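You operate a simulated robot arm through the tools that you are given. There is no shell and no other tool.

You are at the controls of a simulated robot arm. One attempt, no reset.

Task
Stick the white flower on the middle of the blue tag with a sticky dot.
Fine: dots and flowers are in the top drawer; put the red stick back and shut the drawer. Set down upright: red stick.

Only the result counts: the job must be done as asked and must still hold three seconds after the hand-in. Knocking over, shifting, dropping, spilling or breaking anything else fails it.

Robot
A 7-joint arm with a two-finger parallel gripper on a trunk, on a base that moves. Base frame: it is fixed to the floor where the robot stands at the start and does not move with it; the origin is under the middle of the robot, x ahead of it, y to its left, z up. Readings come in m, degrees, newtons and seconds.
With the tool pointing down near the work surface it reaches from about 0.38 to 0.8 m from the robot's upright axis, wherever it stands. Its first joint turns from -143.0 to 143.0 degrees. Places, roughly: blue tag, pink tag, purple tag, white tag [1.5, 1.25, 0.75]; red flower, white flower [1.75, 1.5, 0.75]; red stick (2x2x13 cm) [2.1, 1.7, 0.8]; top drawer of the brown desk [1.8, 1.5, 0.7]. Payload 3 kg.
The TCP is the grasp point between the finger pads, 0.03 m short of the fingertips. In the tool frame z runs along the fingers and y along their closing line. The gripper opens to 0.11 m. The fingers are 0.02 m wide and 0.01 m thick; the gripper's body (0.048 by 0.112 m) begins 0.055 m behind the TCP.
Orientation is that of the tool frame in the base frame, as [roll, pitch, yaw] about the fixed x, y, z axes, in that order (R = Rz(yaw) Ry(pitch) Rx(roll)). With the fingers straight down and closing along the base's y, the tool's x points along the base's -x, its y along +y and its z along -z.

Tools
- The arm moves only by the tool nudge_tool. Its argument "increments" is text: rows parted by semicolons, each of 7 numbers parted by spaces: the shift along the tool's x, y, z in units of 300 mm (1.0 is 300 mm), then the turn, a rotation vector about the tool's x, y, z in units of 180 degrees (1.0 is 180 degrees), then the opening, from 0 (shut) to 1 (fully open). In form: x y z ax ay az fingers; .... A call has 1 to 20 rows; each row is the pose to reach, as a shift and turn from the pose commanded when the call began, along the tool's axes at that moment. A call with a number of a shift or a turn outside -1 to 1 is refused whole. Each row takes 0.2 s and may step no farther than 0.05 m and 8.6 degrees from the row before; otherwise, or with a gripper value out of range, the whole call is refused. Where a pose cannot be reached the arm comes as near as it can. A force on the tool above 60 N (or 10 N above the force at the start of the call, whichever is more), or a blocked arm, ends the call early, and 0.2 s more pass. The fingers move at their own pace (about 0.153 m/s each) and stop on an object; they squeeze with about 21 N. The grip force told is the motor's: it shows also when the fingers shut on nothing. Time passes only in rows, and 0.2 s behind the last, so rows that repeat a pose let the fingers close. It gives the time, the measured TCP pose, the force on the tool (base axes), the opening and the grip force at its end, in the units of the frame above (readings bear some noise), with the torque about the TCP (base axes, N m) and any sound that the robot's microphone picked up.
- Cameras (640 x 400 px; columns grow to the right, rows downward): "scene" is now at [0.572, 0.1986, 0.9511]; the picture's right is [-0.01, -0.97, -0.24], its down [-0.39, -0.22, 0.89] and it looks along [-0.92, 0.10, -0.38] (base axes); focal length 214 px, centre (320, 200). "wrist" rides on the gripper at [0.072, 0.017, -0.103] in the tool frame; the picture's right is [-0.23, 0.97, 0.00], its down [-0.76, -0.18, -0.62] and it looks along [-0.61, -0.14, 0.78] (tool axes); focal length 222 px, centre (320, 200). There is no depth. A picture from a camera that has moved, and an enlarged one, comes with that camera's place and axes in the base frame and with its lens.
- get_image(camera): a new picture of that camera. The clock stands still meanwhile.
- slide_trunk(by): moves the trunk up (or, below 0, down) by that many m; the arm and the scene camera ride with it, the base frame stays. It gives what a move gives, with no picture.
- base_move(legs): drives the robot by 1 to 6 legs, each [ahead, turn to the left] in m and degrees, along the robot's own axes; the way and the turn of a leg run together, so that a leg with both is an arc; at most 1.5 m and 180 degrees a leg. The arm and the cameras ride along, it lands a little off, and it stops where it bumps. It gives what a move gives.
- aim_head(pan, tilt): turns the head with the scene camera to pan (to the left, within 80 degrees either way) and tilt (down, from -29 to 69), counted from straight ahead of the robot. It gives what a move gives.
- close_up(camera, box): a new picture of the part [left, top, right, bottom] of that camera's present view, enlarged. The clock stands still meanwhile.
- close_job(): hands the job in; it is judged then, once.

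Places have to be worked out from the pictures, the camera data and where the tool is seen. Open the gripper and draw the arm clear of the work before you hand the job in, unless the task says otherwise.

The tools are called after "Request:" as a command line: name --argument value ..., lists and objects as JSON in quotes. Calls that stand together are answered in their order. nudge_tool: Moves the arm, as the interface text tells. Its arguments: {"type":"object","properties":{"increments":{"type":"string"}},"required":["increments"]} The other tools are called the same way: slide_trunk (by) moves the trunk up or down; base_move (legs) drives the base; aim_head (pan, tilt) turns the head that bears the scene camera; get_image (camera) takes a picture; close_up (camera, box) takes an enlarged picture of a part of a camera's view; close_job () hands the job in.

At the start:

```text
clock: 0.0
ee_pos: [0.5618, 0.1841, 0.8769]
ee_rot: [-180.0, 0.0, 179.7]
force: [-0.2, 0.7, -0.3]
moment: [0.02, 0.0, 0.0]
gripper_width: 0.11
grasp_force: 0.1
trunk travel left (down, up): [-0.225, 0.265]
robot x, y, heading: [-0.003, 0.0044, 0.2]
head pan, tilt (commanded): [13.9, 67.0]
```

scene: 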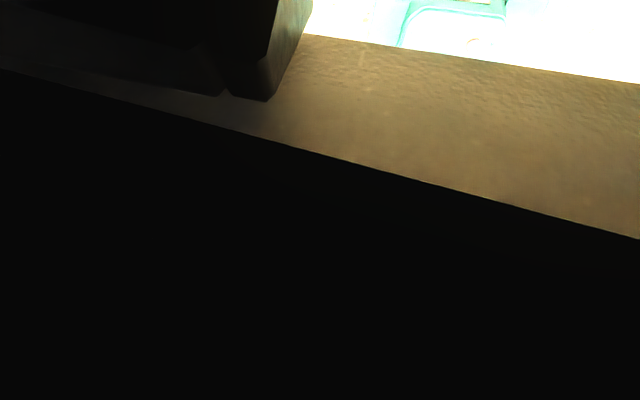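
wrist: 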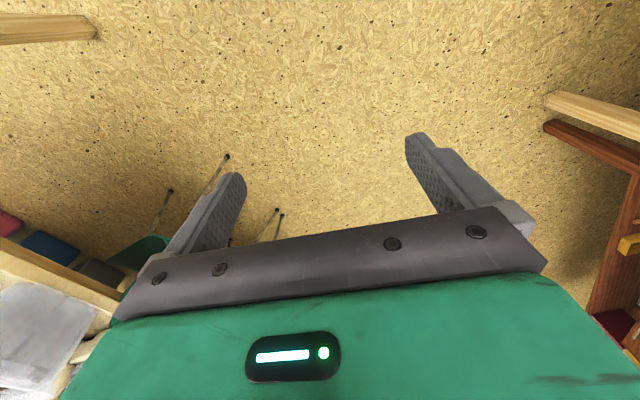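

I'm starting with the cameras. The scene camera seems to look back at the robot, so I'll raise the head and check what it shows.

Request:
aim_head --pan 40 --tilt 0

Request:
get_image --camera "scene"

```text
clock: 1.4
ee_pos: [0.5609, 0.1852, 0.8768]
ee_rot: [180.0, 0.0, 179.7]
force: [-0.6, 0.2, 0.1]
moment: [0.0, -0.02, 0.02]
gripper_width: 0.1099
grasp_force: 0.0
trunk travel left (down, up): [-0.225, 0.265]
robot x, y, heading: [-0.0, 0.0039, -0.0]
head pan, tilt (commanded): [40.0, 0.0]
```

```text
taken
camera scene: at [0.6702, 0.2418, 0.939], right [0.0, -0.77, -0.64], down [-1.0, 0.01, 0.0], along [0.0, 0.64, -0.77], focal length 214 px, centre (320, 200)
```

scene: 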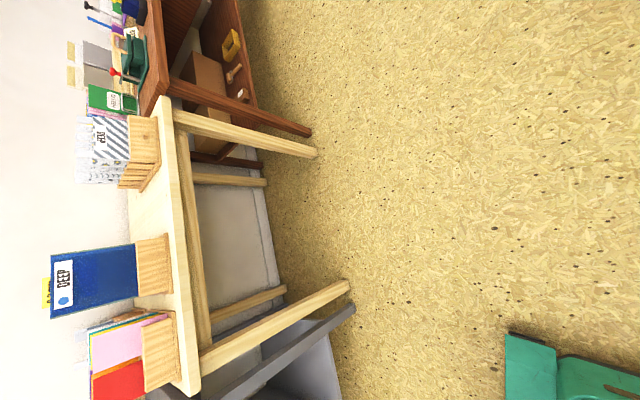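

The scene camera works, but it is mounted pitched 90° forward, so pan turns about base x. The brown desk is to the far left and ahead, so I'll aim there.

Request:
aim_head --pan 80 --tilt -29

Request:
get_image --camera "scene"

Request:
get_image --camera "wrist"

```text
clock: 2.5
ee_pos: [0.5613, 0.1859, 0.8779]
ee_rot: [-180.0, 0.1, 179.6]
force: [0.0, -0.2, 0.1]
moment: [-0.02, -0.01, -0.01]
gripper_width: 0.11
grasp_force: 0.0
trunk travel left (down, up): [-0.225, 0.265]
robot x, y, heading: [0.0001, 0.0004, -0.1]
head pan, tilt (commanded): [80.0, -28.6]
```

```text
taken
camera scene: at [0.7104, 0.2498, 0.9963], right [0.0, -0.17, -0.98], down [-0.88, 0.48, -0.08], along [0.48, 0.86, -0.15], focal length 214 px, centre (320, 200)
```

scene: 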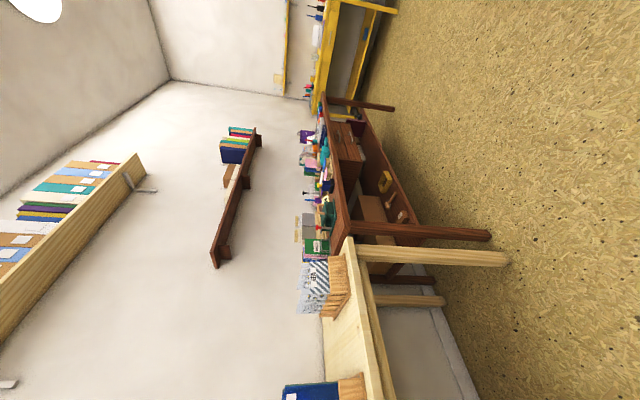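

```text
taken
camera wrist: at [0.4889, 0.2028, 0.9799], right [0.23, 0.97, 0.0], down [0.76, -0.18, 0.62], along [0.61, -0.15, -0.78], focal length 222 px, centre (320, 200)
```

wrist: 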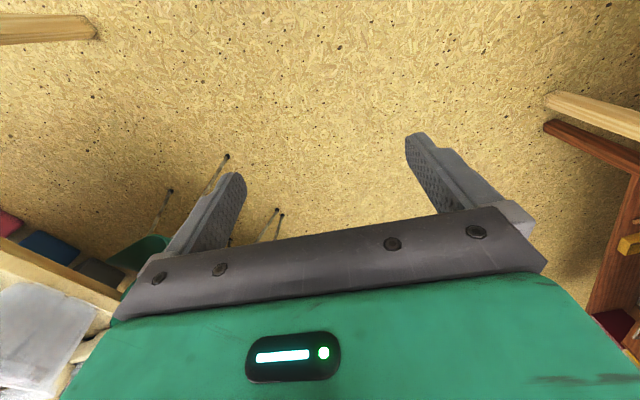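

The brown desk stands against the +y wall with its drawer facing -y. I'll enlarge that part of the view.

Request:
close_up --camera "scene" --box '[280, 80, 440, 260]'

```text
2.22 times, centred on (360, 170) of scene
camera zoom: at [0.7104, 0.2498, 0.9963], right [0.0, -0.17, -0.98], down [-0.88, 0.48, -0.08], along [0.48, 0.86, -0.15], focal length 477 px, centre (231, 267)
```

zoom: 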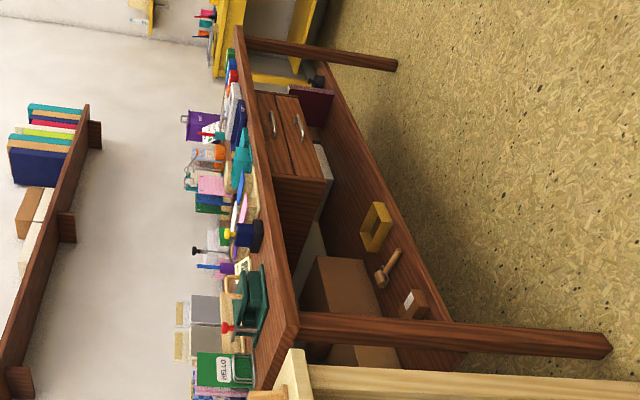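

From the legs and the top corners, the desk's front edge runs from about (1.08, 1.09) towards (2.75, 1.62), so it is turned about 17°. The top drawer's handle is near (1.87, 1.33, 0.67). I'll check that the floor ahead is clear before driving.

Request:
aim_head --pan 20 --tilt -29

Request:
get_image --camera "scene"

```text
clock: 3.8
ee_pos: [0.5608, 0.1855, 0.8762]
ee_rot: [-180.0, 0.0, 179.8]
force: [-0.5, -0.6, -0.2]
moment: [0.0, 0.0, -0.05]
gripper_width: 0.1097
grasp_force: 0.0
trunk travel left (down, up): [-0.225, 0.265]
robot x, y, heading: [-0.0005, 0.0009, 0.1]
head pan, tilt (commanded): [20.0, -28.6]
```

```text
taken
camera scene: at [0.7102, 0.2067, 0.945], right [-0.01, -0.94, -0.34], down [-0.88, 0.17, -0.45], along [0.48, 0.3, -0.82], focal length 214 px, centre (320, 200)
```

scene: 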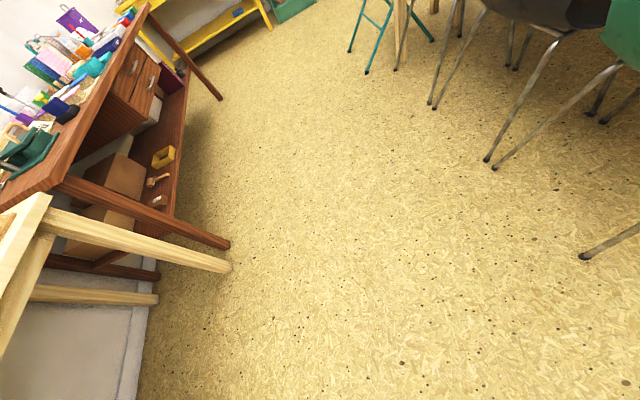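

There are chairs along the right side, but a corridor about 1.2 m wide runs in front of the desks. I'll drive along it to about (1.87, 0.48), keeping roughly 0.8 m from the desk front.

Request:
base_move --legs '[[0, 14.5], [1.2, 0], [0.73, 0]]'

Request:
aim_head --pan 80 --tilt 0

Request:
get_image --camera "scene"

```text
clock: 14.3
ee_pos: [2.3595, 0.8484, 0.8768]
ee_rot: [180.0, 0.0, -165.3]
force: [-0.3, -0.5, 0.7]
moment: [-0.02, -0.01, -0.02]
gripper_width: 0.1099
grasp_force: 0.0
trunk travel left (down, up): [-0.225, 0.265]
robot x, y, heading: [1.8592, 0.5282, 15.0]
head pan, tilt (commanded): [20.0, -28.6]
```

```text
clock: 15.6
ee_pos: [2.3578, 0.8477, 0.8765]
ee_rot: [-180.0, 0.0, -165.3]
force: [-0.7, 0.7, 0.6]
moment: [-0.01, 0.02, 0.03]
gripper_width: 0.11
grasp_force: 0.0
trunk travel left (down, up): [-0.225, 0.265]
robot x, y, heading: [1.863, 0.524, 15.0]
head pan, tilt (commanded): [80.0, 0.0]
```

```text
taken
camera scene: at [2.4411, 0.9609, 0.9927], right [0.04, -0.17, -0.98], down [-0.97, -0.25, 0.0], along [-0.25, 0.95, -0.17], focal length 214 px, centre (320, 200)
```

scene: 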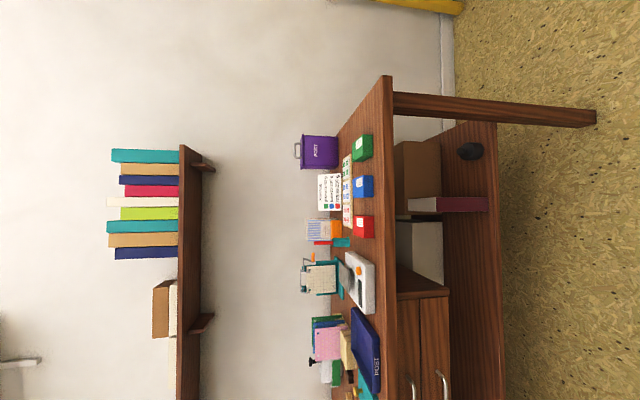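

The robot is parallel to the desk with the camera facing it. The red item at about (322, 242) matches the red stick's rough place, so I'll enlarge that area and the left part of the desk.

Request:
close_up --camera "scene" --box '[280, 120, 460, 260]'

Request:
close_up --camera "scene" --box '[280, 220, 460, 400]'

```text
2.86 times, centred on (370, 190) of scene
camera zoom: at [2.4411, 0.9609, 0.9927], right [0.04, -0.17, -0.98], down [-0.97, -0.25, 0.0], along [-0.25, 0.95, -0.17], focal length 613 px, centre (177, 229)
```

zoom: 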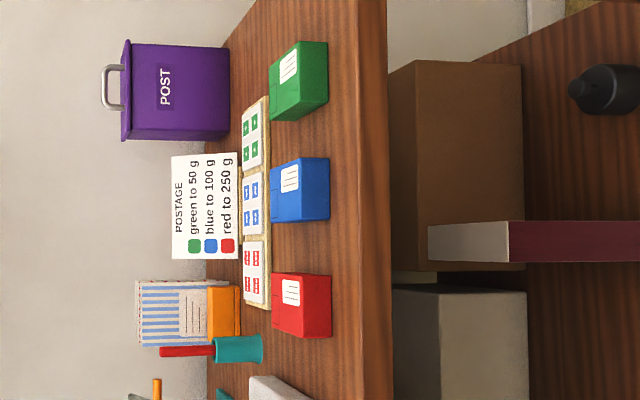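

```text
2.22 times, centred on (370, 310) of scene
camera zoom: at [2.4411, 0.9609, 0.9927], right [0.04, -0.17, -0.98], down [-0.97, -0.25, 0.0], along [-0.25, 0.95, -0.17], focal length 477 px, centre (209, -44)
```

zoom: 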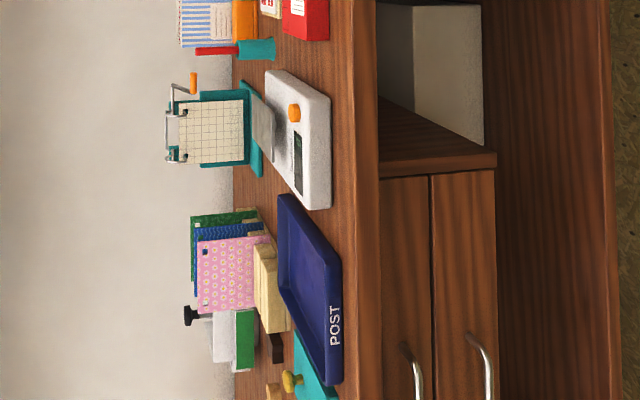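

The red stick stands in a teal cup at about (2.06, 1.73). The two drawers with handles are lower left of the desk. I'll tilt the head to see the tags and the left half of the desk.

Request:
aim_head --pan 75 --tilt 45

Request:
get_image --camera "scene"

Request:
close_up --camera "scene" --box '[280, 80, 480, 260]'

```text
clock: 16.7
ee_pos: [2.3583, 0.8474, 0.8774]
ee_rot: [180.0, -0.1, -165.3]
force: [0.3, -0.5, 0.4]
moment: [0.02, 0.0, 0.01]
gripper_width: 0.1099
grasp_force: 0.1
trunk travel left (down, up): [-0.225, 0.265]
robot x, y, heading: [1.8658, 0.5257, 15.1]
head pan, tilt (commanded): [75.0, 45.0]
```

```text
taken
camera scene: at [2.375, 0.9332, 0.9874], right [0.06, -0.25, -0.97], down [-0.51, -0.84, 0.18], along [-0.86, 0.48, -0.18], focal length 214 px, centre (320, 200)
```

scene: 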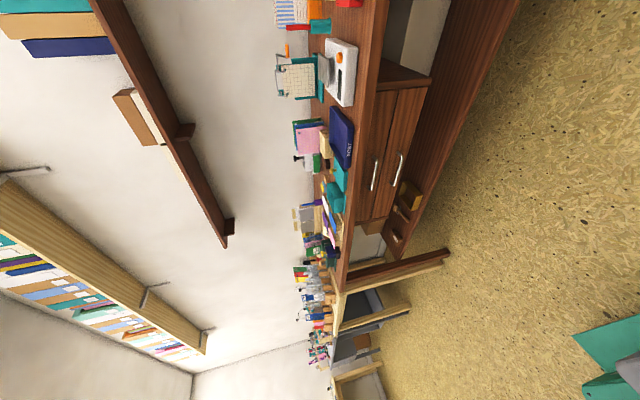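

```text
2.22 times, centred on (380, 170) of scene
camera zoom: at [2.375, 0.9332, 0.9874], right [0.06, -0.25, -0.97], down [-0.51, -0.84, 0.18], along [-0.86, 0.48, -0.18], focal length 477 px, centre (187, 267)
```

zoom: 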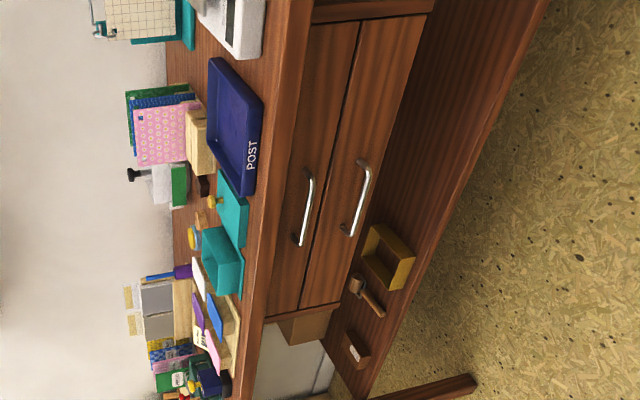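

The wooden tray left of the teal box holds the purple, blue, pink and white tags, and both drawers have D-shaped handles. I'll raise the trunk and turn to face the desk, so the scene camera looks down on the desktop.

Request:
slide_trunk --by 0.2

Request:
base_move --legs '[[0, 92]]'

Request:
aim_head --pan 0 --tilt -20

Request:
get_image --camera "scene"

Request:
get_image --camera "wrist"

```text
clock: 18.9
ee_pos: [2.3594, 0.8477, 1.0772]
ee_rot: [179.9, -0.1, -165.3]
force: [-0.5, 0.0, -0.1]
moment: [0.0, -0.02, 0.0]
gripper_width: 0.1101
grasp_force: 0.0
trunk travel left (down, up): [-0.425, 0.065]
robot x, y, heading: [1.8643, 0.5271, 15.1]
head pan, tilt (commanded): [75.0, 45.0]
```

```text
clock: 23.2
ee_pos: [1.5327, 1.0196, 1.0764]
ee_rot: [-179.9, -0.1, -74.6]
force: [-0.8, -0.6, 0.4]
moment: [0.03, -0.08, -0.03]
gripper_width: 0.1103
grasp_force: 0.1
trunk travel left (down, up): [-0.425, 0.065]
robot x, y, heading: [1.9311, 0.5476, 106.7]
head pan, tilt (commanded): [75.0, 45.0]
```

```text
clock: 24.7
ee_pos: [1.5334, 1.0189, 1.0775]
ee_rot: [179.9, -0.1, -74.6]
force: [0.4, 0.4, 0.3]
moment: [-0.02, 0.0, 0.0]
gripper_width: 0.1101
grasp_force: 0.1
trunk travel left (down, up): [-0.425, 0.065]
robot x, y, heading: [1.926, 0.5453, 107.0]
head pan, tilt (commanded): [0.0, -20.0]
```

```text
taken
camera scene: at [1.4946, 1.1523, 1.1326], right [0.96, 0.27, 0.0], down [0.25, -0.91, -0.34], along [-0.09, 0.33, -0.94], focal length 214 px, centre (320, 200)
```

scene: 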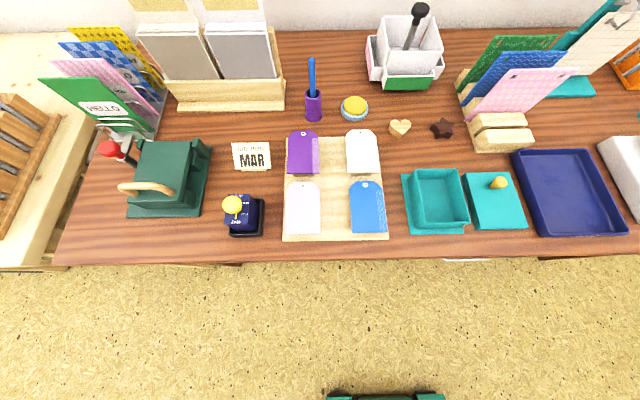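

```text
taken
camera wrist: at [1.536, 0.9446, 1.1807], right [-1.0, -0.04, 0.0], down [-0.03, 0.78, 0.62], along [-0.03, 0.62, -0.78], focal length 222 px, centre (320, 200)
```

wrist: 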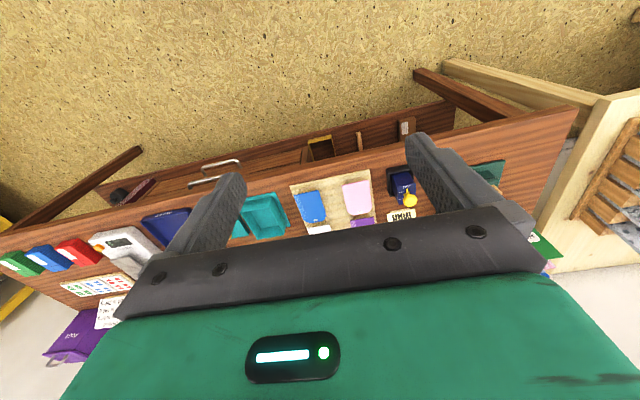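

From above I can see the tag tray with purple top-left, white top-right, pink bottom-left and blue bottom-right; the blue tag is near (1.55, 1.30). Next I'll look down and back to see how much room is behind the base.

Request:
aim_head --pan 0 --tilt 45

Request:
get_image --camera "scene"

Request:
aim_head --pan -50 --tilt 20

Request:
get_image --camera "scene"

```text
clock: 26.1
ee_pos: [1.5337, 1.0193, 1.0782]
ee_rot: [180.0, -0.2, -74.6]
force: [-0.2, 0.8, -1.1]
moment: [-0.01, 0.03, 0.0]
gripper_width: 0.1104
grasp_force: 0.1
trunk travel left (down, up): [-0.425, 0.065]
robot x, y, heading: [1.929, 0.546, 106.8]
head pan, tilt (commanded): [0.0, 45.0]
```

```text
taken
camera scene: at [1.5214, 1.056, 1.1275], right [0.96, 0.27, 0.0], down [0.19, -0.68, 0.71], along [0.19, -0.68, -0.71], focal length 214 px, centre (320, 200)
```

scene: 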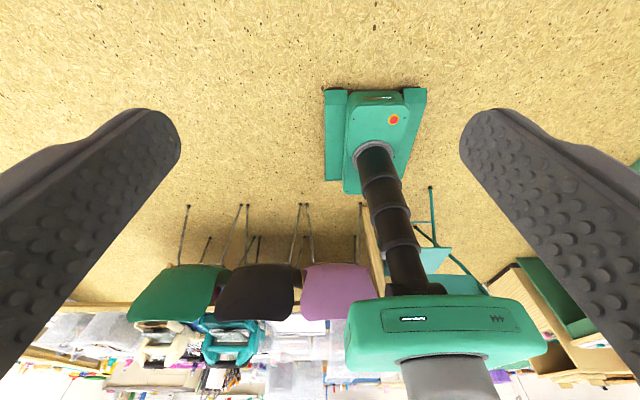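

```text
clock: 27.2
ee_pos: [1.5329, 1.0188, 1.077]
ee_rot: [-180.0, -0.1, -74.6]
force: [0.7, -0.6, 0.7]
moment: [-0.01, -0.02, 0.01]
gripper_width: 0.11
grasp_force: 0.0
trunk travel left (down, up): [-0.425, 0.065]
robot x, y, heading: [1.9293, 0.5452, 106.9]
head pan, tilt (commanded): [-50.0, 20.0]
```

```text
taken
camera scene: at [1.5804, 1.1125, 1.1489], right [0.62, 0.17, 0.77], down [0.0, -0.98, 0.22], along [0.78, -0.14, -0.6], focal length 214 px, centre (320, 200)
```

scene: 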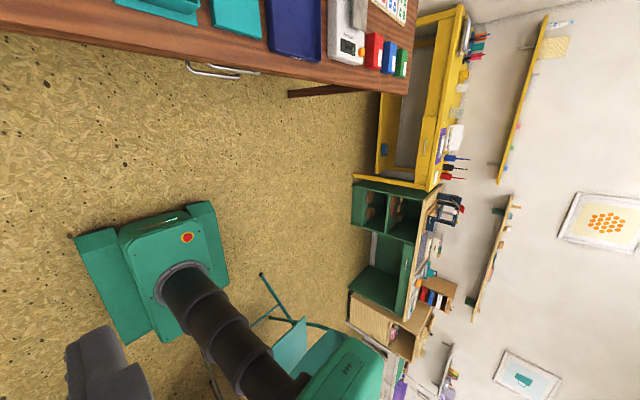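

The scene camera turns out to ride right by the gripper, since the fingers flank its view. The base looks compact, with the chairs well behind it. I'll enlarge the handles in the present view.

Request:
close_up --camera "scene" --box '[140, 20, 300, 120]'

Request:
aim_head --pan -25 --tilt 20

Request:
get_image --camera "scene"

```text
4.00 times, centred on (220, 70) of scene
camera zoom: at [1.5804, 1.1125, 1.1489], right [0.62, 0.17, 0.77], down [0.0, -0.98, 0.22], along [0.78, -0.14, -0.6], focal length 858 px, centre (720, 720)
```

zoom: 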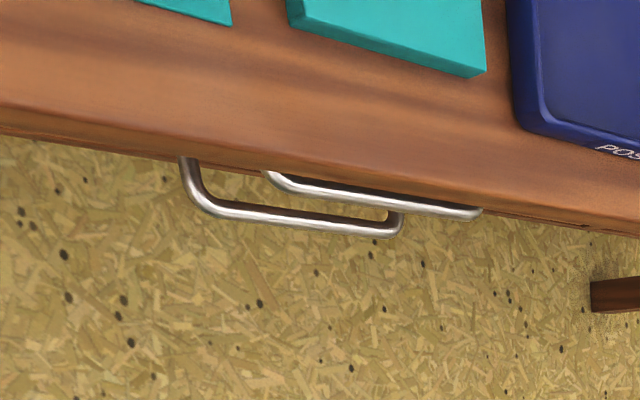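

```text
clock: 28.1
ee_pos: [1.5318, 1.0195, 1.0763]
ee_rot: [180.0, 0.0, -74.7]
force: [-0.4, -0.1, -0.1]
moment: [-0.02, 0.01, -0.05]
gripper_width: 0.1103
grasp_force: 0.1
trunk travel left (down, up): [-0.425, 0.065]
robot x, y, heading: [1.9265, 0.5489, 106.6]
head pan, tilt (commanded): [-25.0, 20.0]
```

```text
taken
camera scene: at [1.5496, 1.104, 1.1245], right [0.87, 0.24, 0.42], down [0.11, -0.94, 0.31], along [0.47, -0.23, -0.85], focal length 214 px, centre (320, 200)
```

scene: 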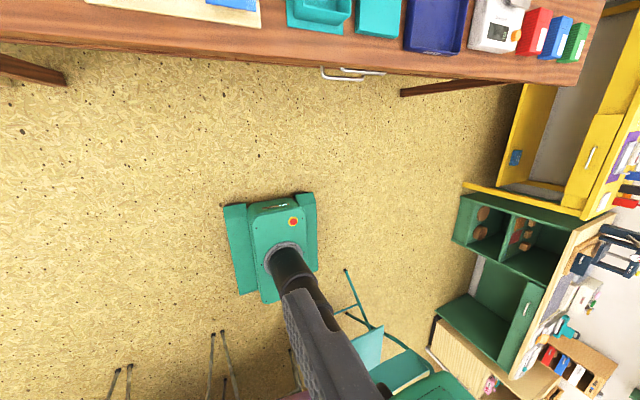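

The top drawer's bar handle is centred near (1.83, 1.287, 0.68), roughly level with the desk edge. I'll turn the tool to point at the desk with the fingers closing vertically, keeping the TCP in place in front of the desk.

Request:
nudge_tool --increments "0 0 0 -0.0257 -0.0257 0.0257 0.6; 0 0 0 -0.0513 -0.0513 0.0513 0.6; 0 0 0 -0.077 -0.077 0.077 0.6; 0 0 0 -0.1027 -0.1027 0.1027 0.6; 0 0 0 -0.1283 -0.1283 0.1283 0.6; 0 0 0 -0.154 -0.154 0.154 0.6; 0 0 0 -0.1797 -0.1797 0.1797 0.6; 0 0 0 -0.2053 -0.2053 0.2053 0.6"

Request:
get_image --camera "scene"

Request:
get_image --camera "wrist"

```text
clock: 29.9
ee_pos: [1.5323, 1.0198, 1.0778]
ee_rot: [131.4, 19.4, -123.2]
force: [0.7, 0.9, 0.2]
moment: [0.02, 0.02, -0.03]
gripper_width: 0.0657
grasp_force: 0.0
trunk travel left (down, up): [-0.425, 0.065]
robot x, y, heading: [1.9298, 0.5463, 106.8]
head pan, tilt (commanded): [-25.0, 20.0]
```

```text
taken
camera scene: at [1.6221, 1.0472, 1.1056], right [0.84, -0.39, -0.38], down [-0.43, -0.9, -0.02], along [-0.33, 0.18, -0.93], focal length 214 px, centre (320, 200)
```

scene: 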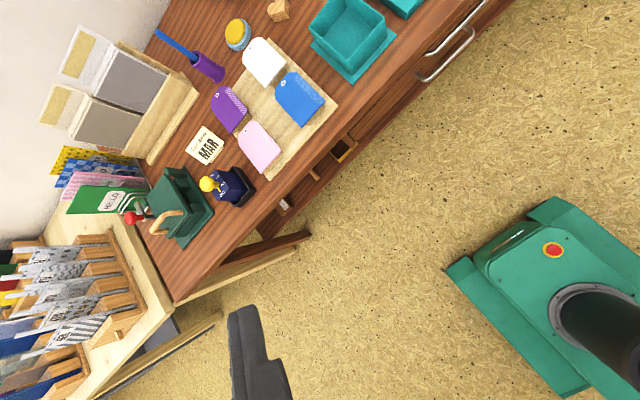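

```text
taken
camera wrist: at [1.5362, 0.9038, 1.13], right [-0.55, 0.33, 0.76], down [0.83, 0.2, 0.52], along [0.01, 0.92, -0.39], focal length 222 px, centre (320, 200)
```

wrist: 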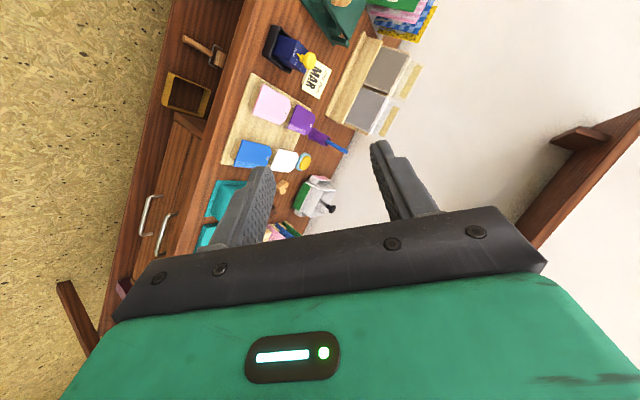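

The scene camera moves with the gripper, so it works as an eye-in-hand camera with its own pan and tilt. I'll finish turning the tool to horizontal.

Request:
nudge_tool --increments "0 0 0 -0.0257 -0.0257 0.0257 0.6; 0 0 0 -0.0513 -0.0513 0.0513 0.6; 0 0 0 -0.077 -0.077 0.077 0.6; 0 0 0 -0.1027 -0.1027 0.1027 0.6; 0 0 0 -0.1283 -0.1283 0.1283 0.6; 0 0 0 -0.154 -0.154 0.154 0.6; 0 0 0 -0.1797 -0.1797 0.1797 0.6; 0 0 0 -0.1797 -0.1797 0.1797 0.6"

Request:
aim_head --pan 0 --tilt 0

Request:
get_image --camera "scene"

Request:
get_image --camera "wrist"

```text
clock: 31.7
ee_pos: [1.5346, 1.0185, 1.0782]
ee_rot: [90.0, 0.0, -164.7]
force: [0.9, 0.2, -0.7]
moment: [0.01, -0.03, 0.05]
gripper_width: 0.066
grasp_force: 0.1
out of reach, approached as far as the arm can: row 3, 4
trunk travel left (down, up): [-0.425, 0.065]
robot x, y, heading: [1.9309, 0.5478, 106.8]
head pan, tilt (commanded): [-25.0, 20.0]
```

```text
clock: 32.6
ee_pos: [1.532, 1.0198, 1.0778]
ee_rot: [89.9, 0.0, -164.6]
force: [-0.5, 0.0, 0.2]
moment: [-0.02, 0.02, -0.01]
gripper_width: 0.0659
grasp_force: 0.1
trunk travel left (down, up): [-0.425, 0.065]
robot x, y, heading: [1.9326, 0.5491, 106.9]
head pan, tilt (commanded): [0.0, 0.0]
```

```text
taken
camera scene: at [1.6489, 1.0096, 1.0795], right [0.0, 0.0, -1.0], down [-0.96, -0.27, 0.0], along [-0.27, 0.96, 0.0], focal length 214 px, centre (320, 200)
```

scene: 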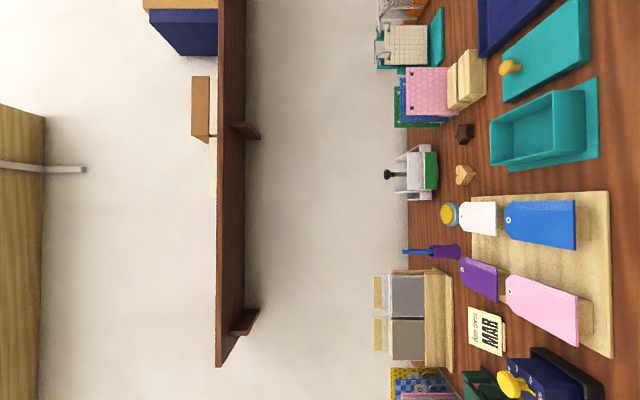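

```text
taken
camera wrist: at [1.4911, 0.9009, 1.095], right [0.22, 0.06, 0.97], down [0.9, -0.4, -0.18], along [0.38, 0.91, -0.14], focal length 222 px, centre (320, 200)
```

wrist: 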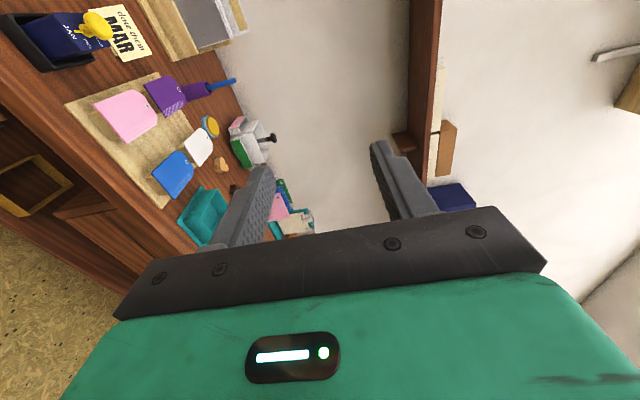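

The tool is now horizontal, closing vertically, and in front of the desk. I'll move it right along the desk until it lines up with the handle, correcting the yaw by about 2°.

Request:
nudge_tool --increments "-0.16 0 0 0 0.0106 0 0.6; -0.32 0 0 0 0.0106 0 0.6; -0.48 0 0 0 0.0106 0 0.6; -0.64 0 0 0 0.0106 0 0.6; -0.8 0 0 0 0.0106 0 0.6; -0.96 0 0 0 0.0106 0 0.6; -1 0 0 0 0.0106 0 0.6"

Request:
slide_trunk --by -0.2

Request:
get_image --camera "scene"

Request:
get_image --camera "wrist"

```text
clock: 34.2
ee_pos: [1.6831, 1.1374, 1.0877]
ee_rot: [89.9, 1.7, -165.3]
force: [0.2, -0.6, -0.4]
moment: [0.01, 0.02, 0.02]
gripper_width: 0.0662
grasp_force: 0.1
out of reach, approached as far as the arm can: row 1, 2, 3, 4, 5, 6, 7
trunk travel left (down, up): [-0.425, 0.065]
robot x, y, heading: [1.9284, 0.5478, 107.0]
head pan, tilt (commanded): [0.0, 0.0]
```

```text
clock: 36.4
ee_pos: [1.6825, 1.1377, 0.888]
ee_rot: [90.0, 1.7, -165.3]
force: [0.9, -0.1, 0.6]
moment: [0.01, 0.0, 0.03]
gripper_width: 0.0659
grasp_force: 0.0
trunk travel left (down, up): [-0.225, 0.265]
robot x, y, heading: [1.9277, 0.5464, 106.7]
head pan, tilt (commanded): [0.0, 0.0]
```

```text
taken
camera scene: at [1.7986, 1.1265, 0.892], right [0.03, 0.01, -1.0], down [-0.97, -0.25, -0.03], along [-0.25, 0.97, 0.0], focal length 214 px, centre (320, 200)
```

scene: 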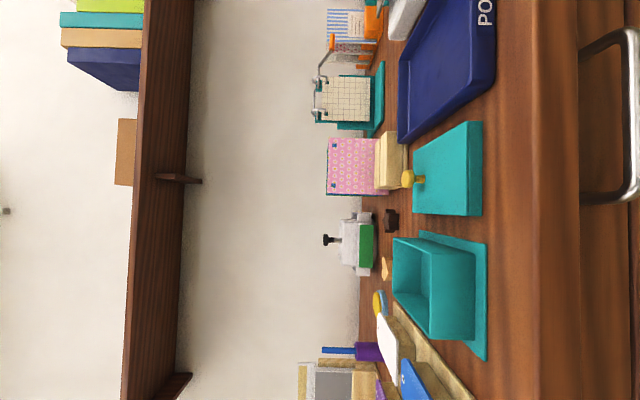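

```text
taken
camera wrist: at [1.6389, 1.0199, 0.9016], right [0.19, 0.05, 0.98], down [0.9, -0.41, -0.16], along [0.39, 0.91, -0.12], focal length 222 px, centre (320, 200)
```

wrist: 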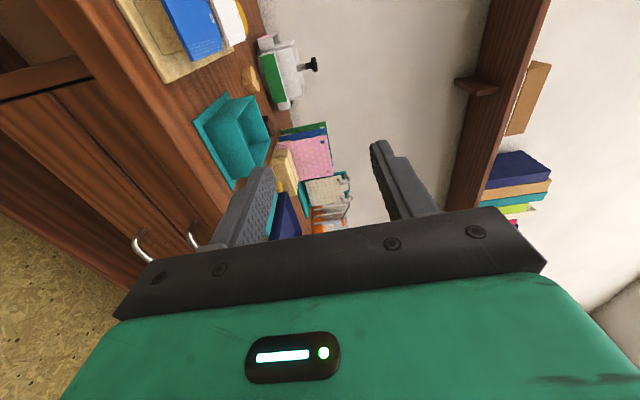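

The arm could not get all the way right in this posture. The handle bar is in view at the picture's right edge, about (1.825, 1.285, 0.68) and 10 cm wide. I'll enlarge it to measure the desk slab and the drawer gap.

Request:
aim_head --pan -30 --tilt 0

Request:
get_image --camera "scene"

Request:
close_up --camera "scene" --box '[300, 0, 620, 200]'

```text
clock: 37.4
ee_pos: [1.6822, 1.1381, 0.8876]
ee_rot: [89.8, 1.8, -165.4]
force: [0.4, 0.5, -0.6]
moment: [0.01, 0.0, -0.02]
gripper_width: 0.0662
grasp_force: 0.1
trunk travel left (down, up): [-0.225, 0.265]
robot x, y, heading: [1.9297, 0.5466, 106.6]
head pan, tilt (commanded): [-30.0, 0.0]
```

```text
taken
camera scene: at [1.8029, 1.1153, 0.847], right [0.15, -0.48, -0.87], down [-0.97, -0.25, -0.03], along [-0.2, 0.84, -0.5], focal length 214 px, centre (320, 200)
```

scene: 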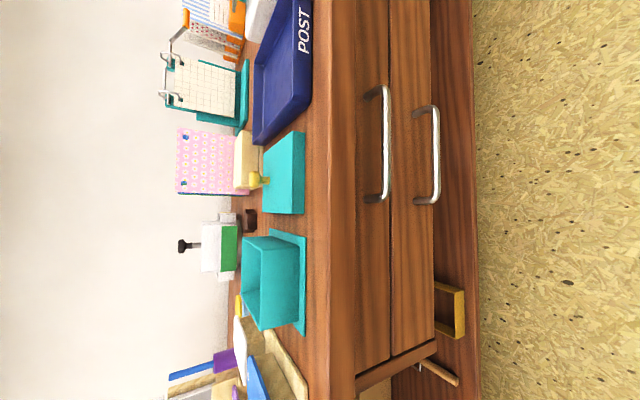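

```text
2.00 times, centred on (460, 100) of scene
camera zoom: at [1.8029, 1.1153, 0.847], right [0.15, -0.48, -0.87], down [-0.97, -0.25, -0.03], along [-0.2, 0.84, -0.5], focal length 429 px, centre (40, 400)
```

zoom: 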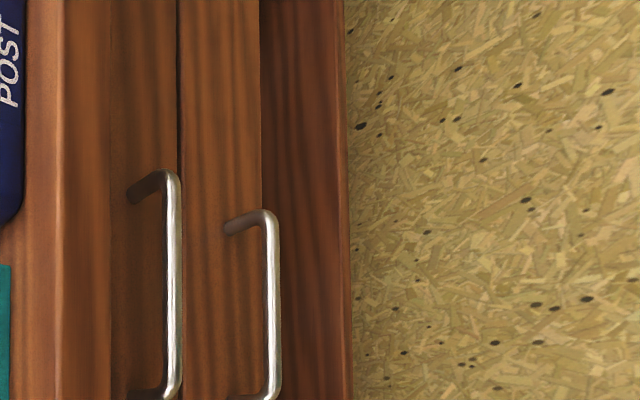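

The slab spans about z 0.715–0.745 and the bar sits at z ≈ 0.668, right by the edge. A horizontal tool can't come closer than about 0.63 m to the axis, so I'll push forward a little and see from which pose the increments count.

Request:
nudge_tool --increments "0 0 0.15 0 0 0 0.6; 0 0 0.3 0 0 0 0.6; 0 0 0.3 0 0 0 0.6"

```text
clock: 38.1
ee_pos: [1.6599, 1.2257, 0.8886]
ee_rot: [89.9, 1.7, -165.4]
force: [0.3, -0.7, 0.2]
moment: [0.02, 0.02, 0.0]
gripper_width: 0.066
grasp_force: 0.0
trunk travel left (down, up): [-0.225, 0.265]
robot x, y, heading: [1.9313, 0.5468, 106.6]
head pan, tilt (commanded): [-30.0, 0.0]
```

Increments count from the pose actually reached. I'll slide right to s ≈ 0.81, in line with the handle, trim the yaw and roll, then back off from the edge before lowering.

Request:
nudge_tool --increments "-0.156 0 0 0 0.004 0.0025 0.5; -0.312 0 0 0 0.008 0.005 0.5; -0.468 0 0 0 0.012 0.0075 0.5; -0.623 -0.02 0.02 0 0.015 0.0094 0.5; -0.623 -0.02 -0.14 0 0.015 0.0094 0.5; -0.623 -0.02 -0.27 0 0.015 0.0094 0.5; -0.623 -0.02 -0.27 0 0.015 0.0094 0.5"

Request:
get_image --camera "scene"

```text
clock: 39.8
ee_pos: [1.8642, 1.1943, 0.8841]
ee_rot: [89.9, 0.1, -162.6]
force: [-0.2, 0.0, -0.5]
moment: [0.0, 0.01, -0.03]
gripper_width: 0.0552
grasp_force: 0.1
trunk travel left (down, up): [-0.225, 0.265]
robot x, y, heading: [1.928, 0.5467, 106.6]
head pan, tilt (commanded): [-30.0, 0.0]
```

```text
taken
camera scene: at [1.9828, 1.1763, 0.8404], right [0.15, -0.48, -0.87], down [-0.95, -0.3, 0.0], along [-0.26, 0.83, -0.5], focal length 214 px, centre (320, 200)
```

scene: 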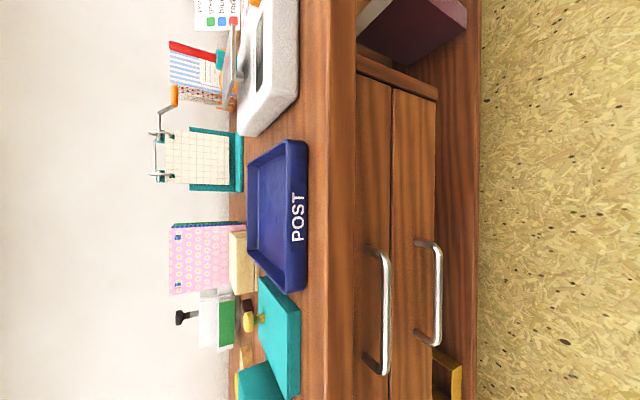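

The TCP now sits in line with the handle (s ≈ 0.81) and 10 cm in front of the edge. I'll lower the trunk so the fingers are at the bar's height.

Request:
slide_trunk --by -0.213

Request:
aim_head --pan 0 --tilt 25

Request:
get_image --camera "scene"

Request:
get_image --camera "wrist"

```text
clock: 42.0
ee_pos: [1.863, 1.1934, 0.6707]
ee_rot: [89.9, 0.0, -162.6]
force: [1.2, 0.0, -0.6]
moment: [-0.01, 0.01, 0.0]
gripper_width: 0.0549
grasp_force: 0.0
trunk travel left (down, up): [-0.012, 0.478]
robot x, y, heading: [1.9284, 0.547, 106.4]
head pan, tilt (commanded): [-30.0, 0.0]
```

```text
clock: 43.0
ee_pos: [1.8641, 1.1941, 0.6709]
ee_rot: [89.8, 0.2, -162.6]
force: [0.3, 0.7, 0.5]
moment: [0.0, -0.01, 0.0]
gripper_width: 0.0551
grasp_force: 0.1
trunk travel left (down, up): [-0.012, 0.478]
robot x, y, heading: [1.9331, 0.5445, 107.0]
head pan, tilt (commanded): [0.0, 25.0]
```

```text
taken
camera scene: at [1.9402, 1.1778, 0.6719], right [0.0, 0.0, -1.0], down [-0.74, -0.67, 0.0], along [-0.67, 0.74, 0.0], focal length 214 px, centre (320, 200)
```

scene: 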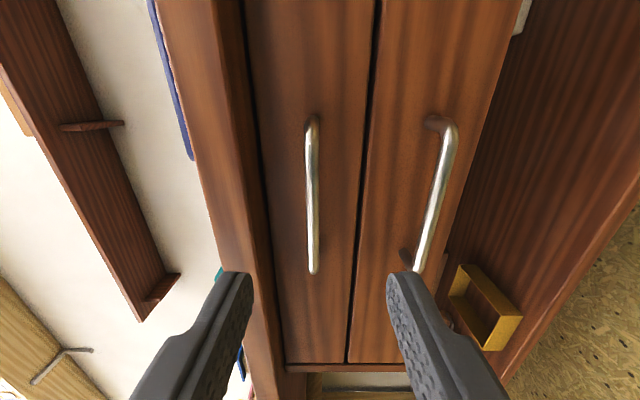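

```text
taken
camera wrist: at [1.8252, 1.0738, 0.6871], right [0.22, 0.07, 0.97], down [0.91, -0.37, -0.18], along [0.35, 0.93, -0.14], focal length 222 px, centre (320, 200)
```

wrist: 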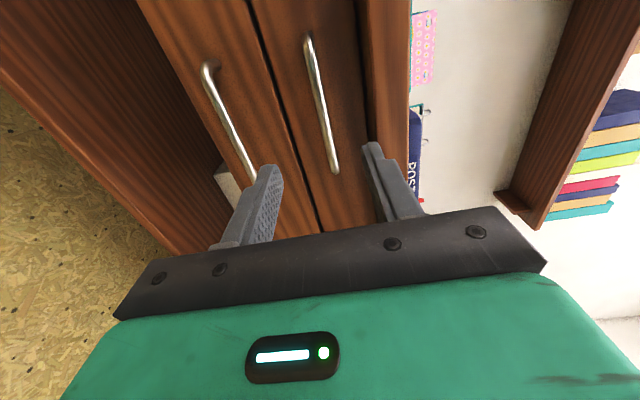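

The view shows the bar level with the TCP at z ≈ 0.677, with the fingers straddling its height. I'll narrow the opening, raise 5 mm, and advance so the tips pass the bar by about 1 cm.

Request:
nudge_tool --increments "0 0.018 0 0 0 0 0.38; 0 0.018 0.1 0 0 0 0.38; 0 0.018 0.2 0 0 0 0.38; 0 0.018 0.265 0 0 0 0.38; 0 0.018 0.265 0 0 0 0.38"

Request:
get_image --camera "scene"

Request:
get_image --camera "wrist"

```text
clock: 44.2
ee_pos: [1.8393, 1.2711, 0.678]
ee_rot: [89.8, 0.1, -162.7]
force: [0.2, -0.8, -0.7]
moment: [-0.02, 0.0, 0.01]
gripper_width: 0.0418
grasp_force: 0.1
trunk travel left (down, up): [-0.012, 0.478]
robot x, y, heading: [1.9293, 0.5481, 106.8]
head pan, tilt (commanded): [0.0, 25.0]
```

```text
taken
camera scene: at [1.9156, 1.2549, 0.6782], right [0.0, 0.0, -1.0], down [-0.74, -0.67, 0.0], along [-0.67, 0.74, 0.0], focal length 214 px, centre (320, 200)
```

scene: 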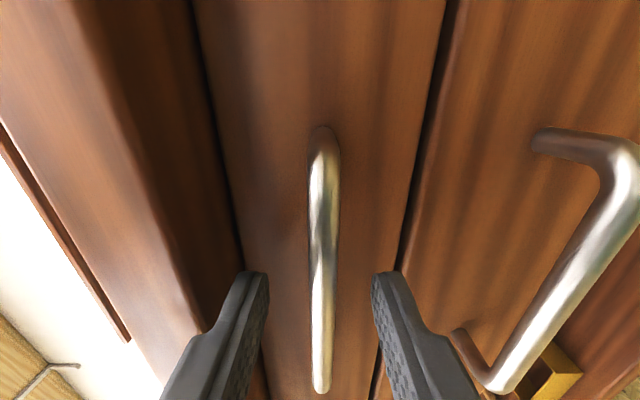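

```text
taken
camera wrist: at [1.8007, 1.1509, 0.6933], right [0.22, 0.07, 0.97], down [0.91, -0.37, -0.18], along [0.35, 0.93, -0.14], focal length 222 px, centre (320, 200)
```

wrist: 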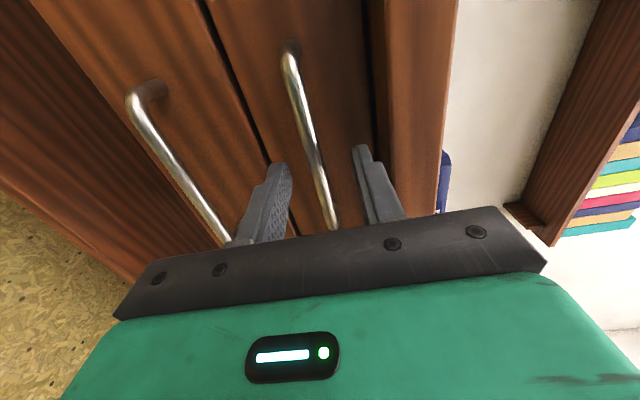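

The bar lies between the finger pads about 1 cm inside the tips, at the right height. I'll close on it and pull the first few centimetres.

Request:
nudge_tool --increments "0 0 0 0 0 0 0; 0 0 0 0 0 0 0; 0 0 0 0 0 0 0"

Request:
nudge_tool --increments "0 0 -0.05 0 0 0 0; 0 0 -0.1 0 0 0 0; 0 0 -0.15 0 0 0 0; 0 0 -0.15 0 0 0 0"

Request:
get_image --camera "scene"

```text
clock: 45.0
ee_pos: [1.8401, 1.2707, 0.6761]
ee_rot: [90.0, 0.0, -162.7]
force: [0.1, -0.8, -6.9]
moment: [-0.16, 0.03, -0.21]
gripper_width: 0.0097
grasp_force: 45.4
trunk travel left (down, up): [-0.012, 0.478]
robot x, y, heading: [1.9301, 0.5479, 106.6]
head pan, tilt (commanded): [0.0, 25.0]
```

```text
clock: 46.0
ee_pos: [1.851, 1.2265, 0.6763]
ee_rot: [89.9, 0.1, -162.7]
force: [4.6, 1.6, 4.8]
moment: [0.11, 0.11, 0.06]
gripper_width: 0.0097
grasp_force: 45.3
trunk travel left (down, up): [-0.012, 0.478]
robot x, y, heading: [1.929, 0.5477, 107.1]
head pan, tilt (commanded): [0.0, 25.0]
```

```text
taken
camera scene: at [1.9286, 1.2107, 0.6771], right [0.0, 0.0, -1.0], down [-0.74, -0.67, 0.0], along [-0.67, 0.74, 0.0], focal length 214 px, centre (320, 200)
```

scene: 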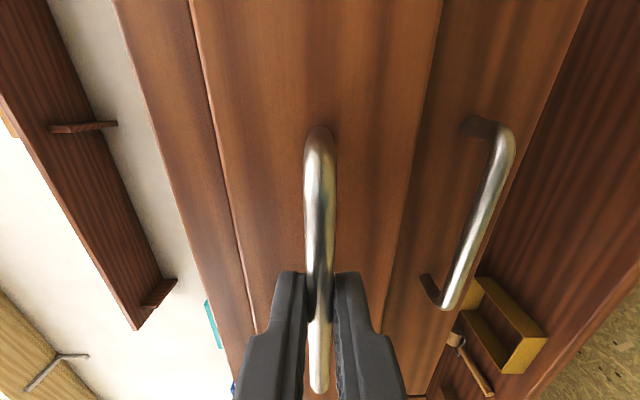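

The grip holds (9.7 mm, 45 N) and the drawer is moving. I'll pull on as far as this posture allows.

Request:
nudge_tool --increments "0 0 -0.05 0 0 0 0; 0 0 -0.1 0 0 0 0; 0 0 -0.15 0 0 0 0; 0 0 -0.2 0 0 0 0; 0 0 -0.2 0 0 0 0"

```text
clock: 47.2
ee_pos: [1.8652, 1.1766, 0.6756]
ee_rot: [90.1, 0.1, -162.3]
force: [-5.6, -2.6, -15.5]
moment: [-0.37, -0.02, 0.73]
gripper_width: 0.0096
grasp_force: 45.2
out of reach, approached as far as the arm can: row 4, 5
trunk travel left (down, up): [-0.012, 0.478]
robot x, y, heading: [1.9277, 0.5417, 106.8]
head pan, tilt (commanded): [0.0, 25.0]
```

The arm has reached its inner limit with the drawer about 10 cm open. I'll loosen the grip, tilt the tool nose-down around the bar so the wrist rises, and then back the fingers off the bar.

Request:
nudge_tool --increments "0 0 0 0 0 0 0.4; 0 0 0 0 0 0 0.4; 0 0.008 0.001 0.0417 0 0 0.4; 0 0.017 0.003 0.0833 0 0 0.4; 0 0.026 0.006 0.125 0 0 0.4; 0 0.033 0.01 0.1667 0 0 0.4; 0 0.041 0.015 0.2083 0 0 0.4; 0 0.047 0.02 0.25 0 0 0.4; 0 0.047 0.02 0.25 0 0 0.4"

Request:
get_image --camera "wrist"

Request:
get_image --camera "scene"

```text
clock: 49.2
ee_pos: [1.8676, 1.1829, 0.6915]
ee_rot: [134.9, -0.1, -162.9]
force: [-0.2, 0.4, 0.3]
moment: [-0.05, -0.01, 0.03]
gripper_width: 0.0439
grasp_force: 0.2
out of reach, approached as far as the arm can: row 3
trunk travel left (down, up): [-0.012, 0.478]
robot x, y, heading: [1.9313, 0.5469, 106.6]
head pan, tilt (commanded): [0.0, 25.0]
```

```text
taken
camera wrist: at [1.8164, 1.1035, 0.7761], right [0.01, 0.72, 0.69], down [0.9, -0.32, 0.31], along [0.45, 0.61, -0.65], focal length 222 px, centre (320, 200)
```

wrist: 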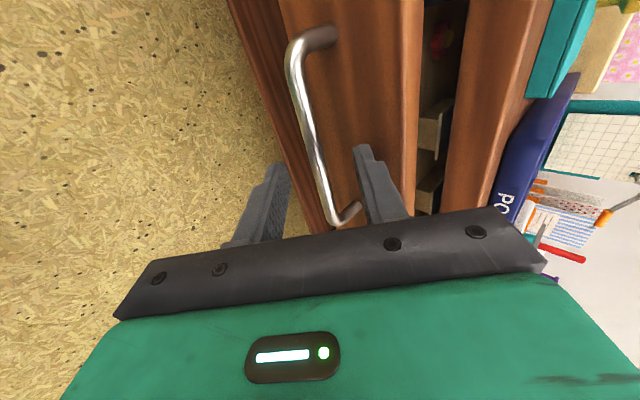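

```text
taken
camera scene: at [1.9407, 1.1776, 0.7195], right [0.21, -0.67, -0.71], down [-0.78, -0.55, 0.3], along [-0.59, 0.49, -0.64], focal length 214 px, centre (320, 200)
```

scene: 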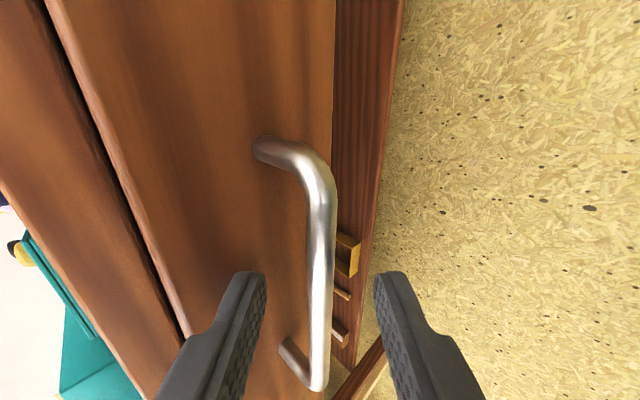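

The fingers straddle the bar at a 45° pitch, which leaves room to pull further. I'll close again and pull straight out.

Request:
nudge_tool --increments "0 0 0 0 0 0 0; 0 0 0 0 0 0 0; 0 0 0 0 0 0 0; 0 -0.047 -0.047 0 0 0 0; 0 -0.094 -0.094 0 0 0 0; 0 -0.141 -0.141 0 0 0 0; 0 -0.188 -0.188 0 0 0 0; 0 -0.235 -0.235 0 0 0 0; 0 -0.235 -0.235 0 0 0 0"

Request:
get_image --camera "wrist"

Request:
get_image --camera "scene"

```text
clock: 51.2
ee_pos: [1.8958, 1.0867, 0.692]
ee_rot: [134.8, 0.0, -162.6]
force: [-14.5, -3.1, 35.7]
moment: [0.21, 1.62, 0.26]
gripper_width: 0.0101
grasp_force: 44.9
trunk travel left (down, up): [-0.012, 0.478]
robot x, y, heading: [1.9287, 0.5466, 106.7]
head pan, tilt (commanded): [0.0, 25.0]
```

```text
taken
camera wrist: at [1.8453, 1.0067, 0.7759], right [0.01, 0.72, 0.69], down [0.9, -0.31, 0.31], along [0.44, 0.62, -0.65], focal length 222 px, centre (320, 200)
```

wrist: 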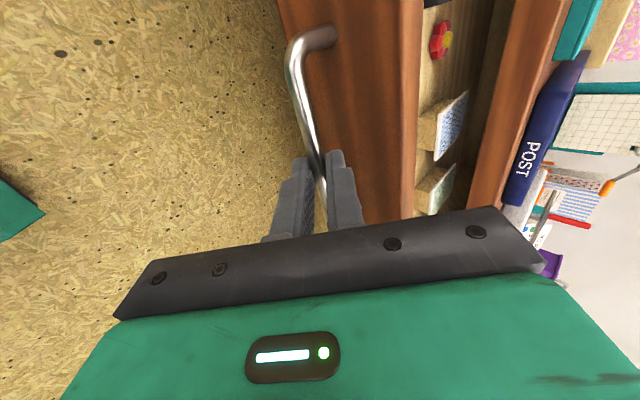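

```text
taken
camera scene: at [1.9693, 1.0814, 0.7196], right [0.21, -0.67, -0.71], down [-0.78, -0.56, 0.3], along [-0.59, 0.49, -0.64], focal length 214 px, centre (320, 200)
```

scene: 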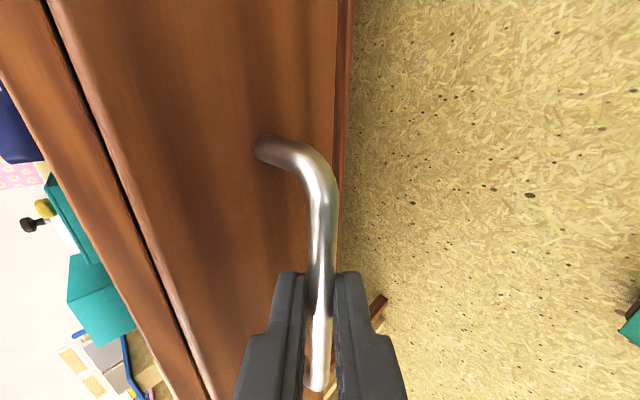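

The drawer is now about 20 cm open, and a red flower and cards show inside. I'll open the fingers, back off up and away, and look in from above.

Request:
nudge_tool --increments "0 0 0 0 0 0 0.4; 0 0 0 0 0 0 0.4; 0 0 -0.1 0 0 0 0.4; 0 0 -0.2 0 0 0 0.4; 0 0.05 -0.35 0 0 0 0.4; 0 0.15 -0.45 0 0 0 0.4"

Request:
slide_trunk --by 0.25

Request:
aim_head --pan 0 --tilt 0

Request:
get_image --camera "scene"

```text
clock: 52.6
ee_pos: [1.9165, 1.0249, 0.8188]
ee_rot: [134.8, 0.1, -162.7]
force: [0.1, 0.7, 0.1]
moment: [0.01, 0.03, 0.03]
gripper_width: 0.044
grasp_force: 0.0
out of reach, approached as far as the arm can: row 3, 4, 5
trunk travel left (down, up): [-0.012, 0.478]
robot x, y, heading: [1.9339, 0.5495, 106.6]
head pan, tilt (commanded): [0.0, 25.0]
```

```text
clock: 55.2
ee_pos: [1.9172, 1.0251, 1.0673]
ee_rot: [134.9, 0.1, -162.8]
force: [0.3, -0.6, 0.0]
moment: [-0.02, -0.01, 0.01]
gripper_width: 0.0439
grasp_force: 0.0
trunk travel left (down, up): [-0.262, 0.228]
robot x, y, heading: [1.9296, 0.5464, 106.7]
head pan, tilt (commanded): [0.0, 25.0]
```

```text
clock: 56.0
ee_pos: [1.9155, 1.0249, 1.0664]
ee_rot: [134.9, 0.1, -162.7]
force: [0.5, -0.3, 0.1]
moment: [0.0, 0.01, -0.01]
gripper_width: 0.0438
grasp_force: 0.1
trunk travel left (down, up): [-0.262, 0.228]
robot x, y, heading: [1.9293, 0.55, 106.6]
head pan, tilt (commanded): [0.0, 0.0]
```

```text
taken
camera scene: at [2.0279, 1.0296, 1.0965], right [0.21, -0.67, -0.71], down [-0.95, -0.3, 0.0], along [-0.21, 0.68, -0.71], focal length 214 px, centre (320, 200)
```

scene: 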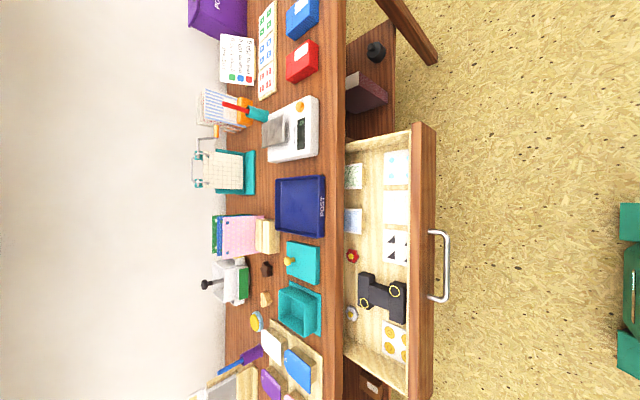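

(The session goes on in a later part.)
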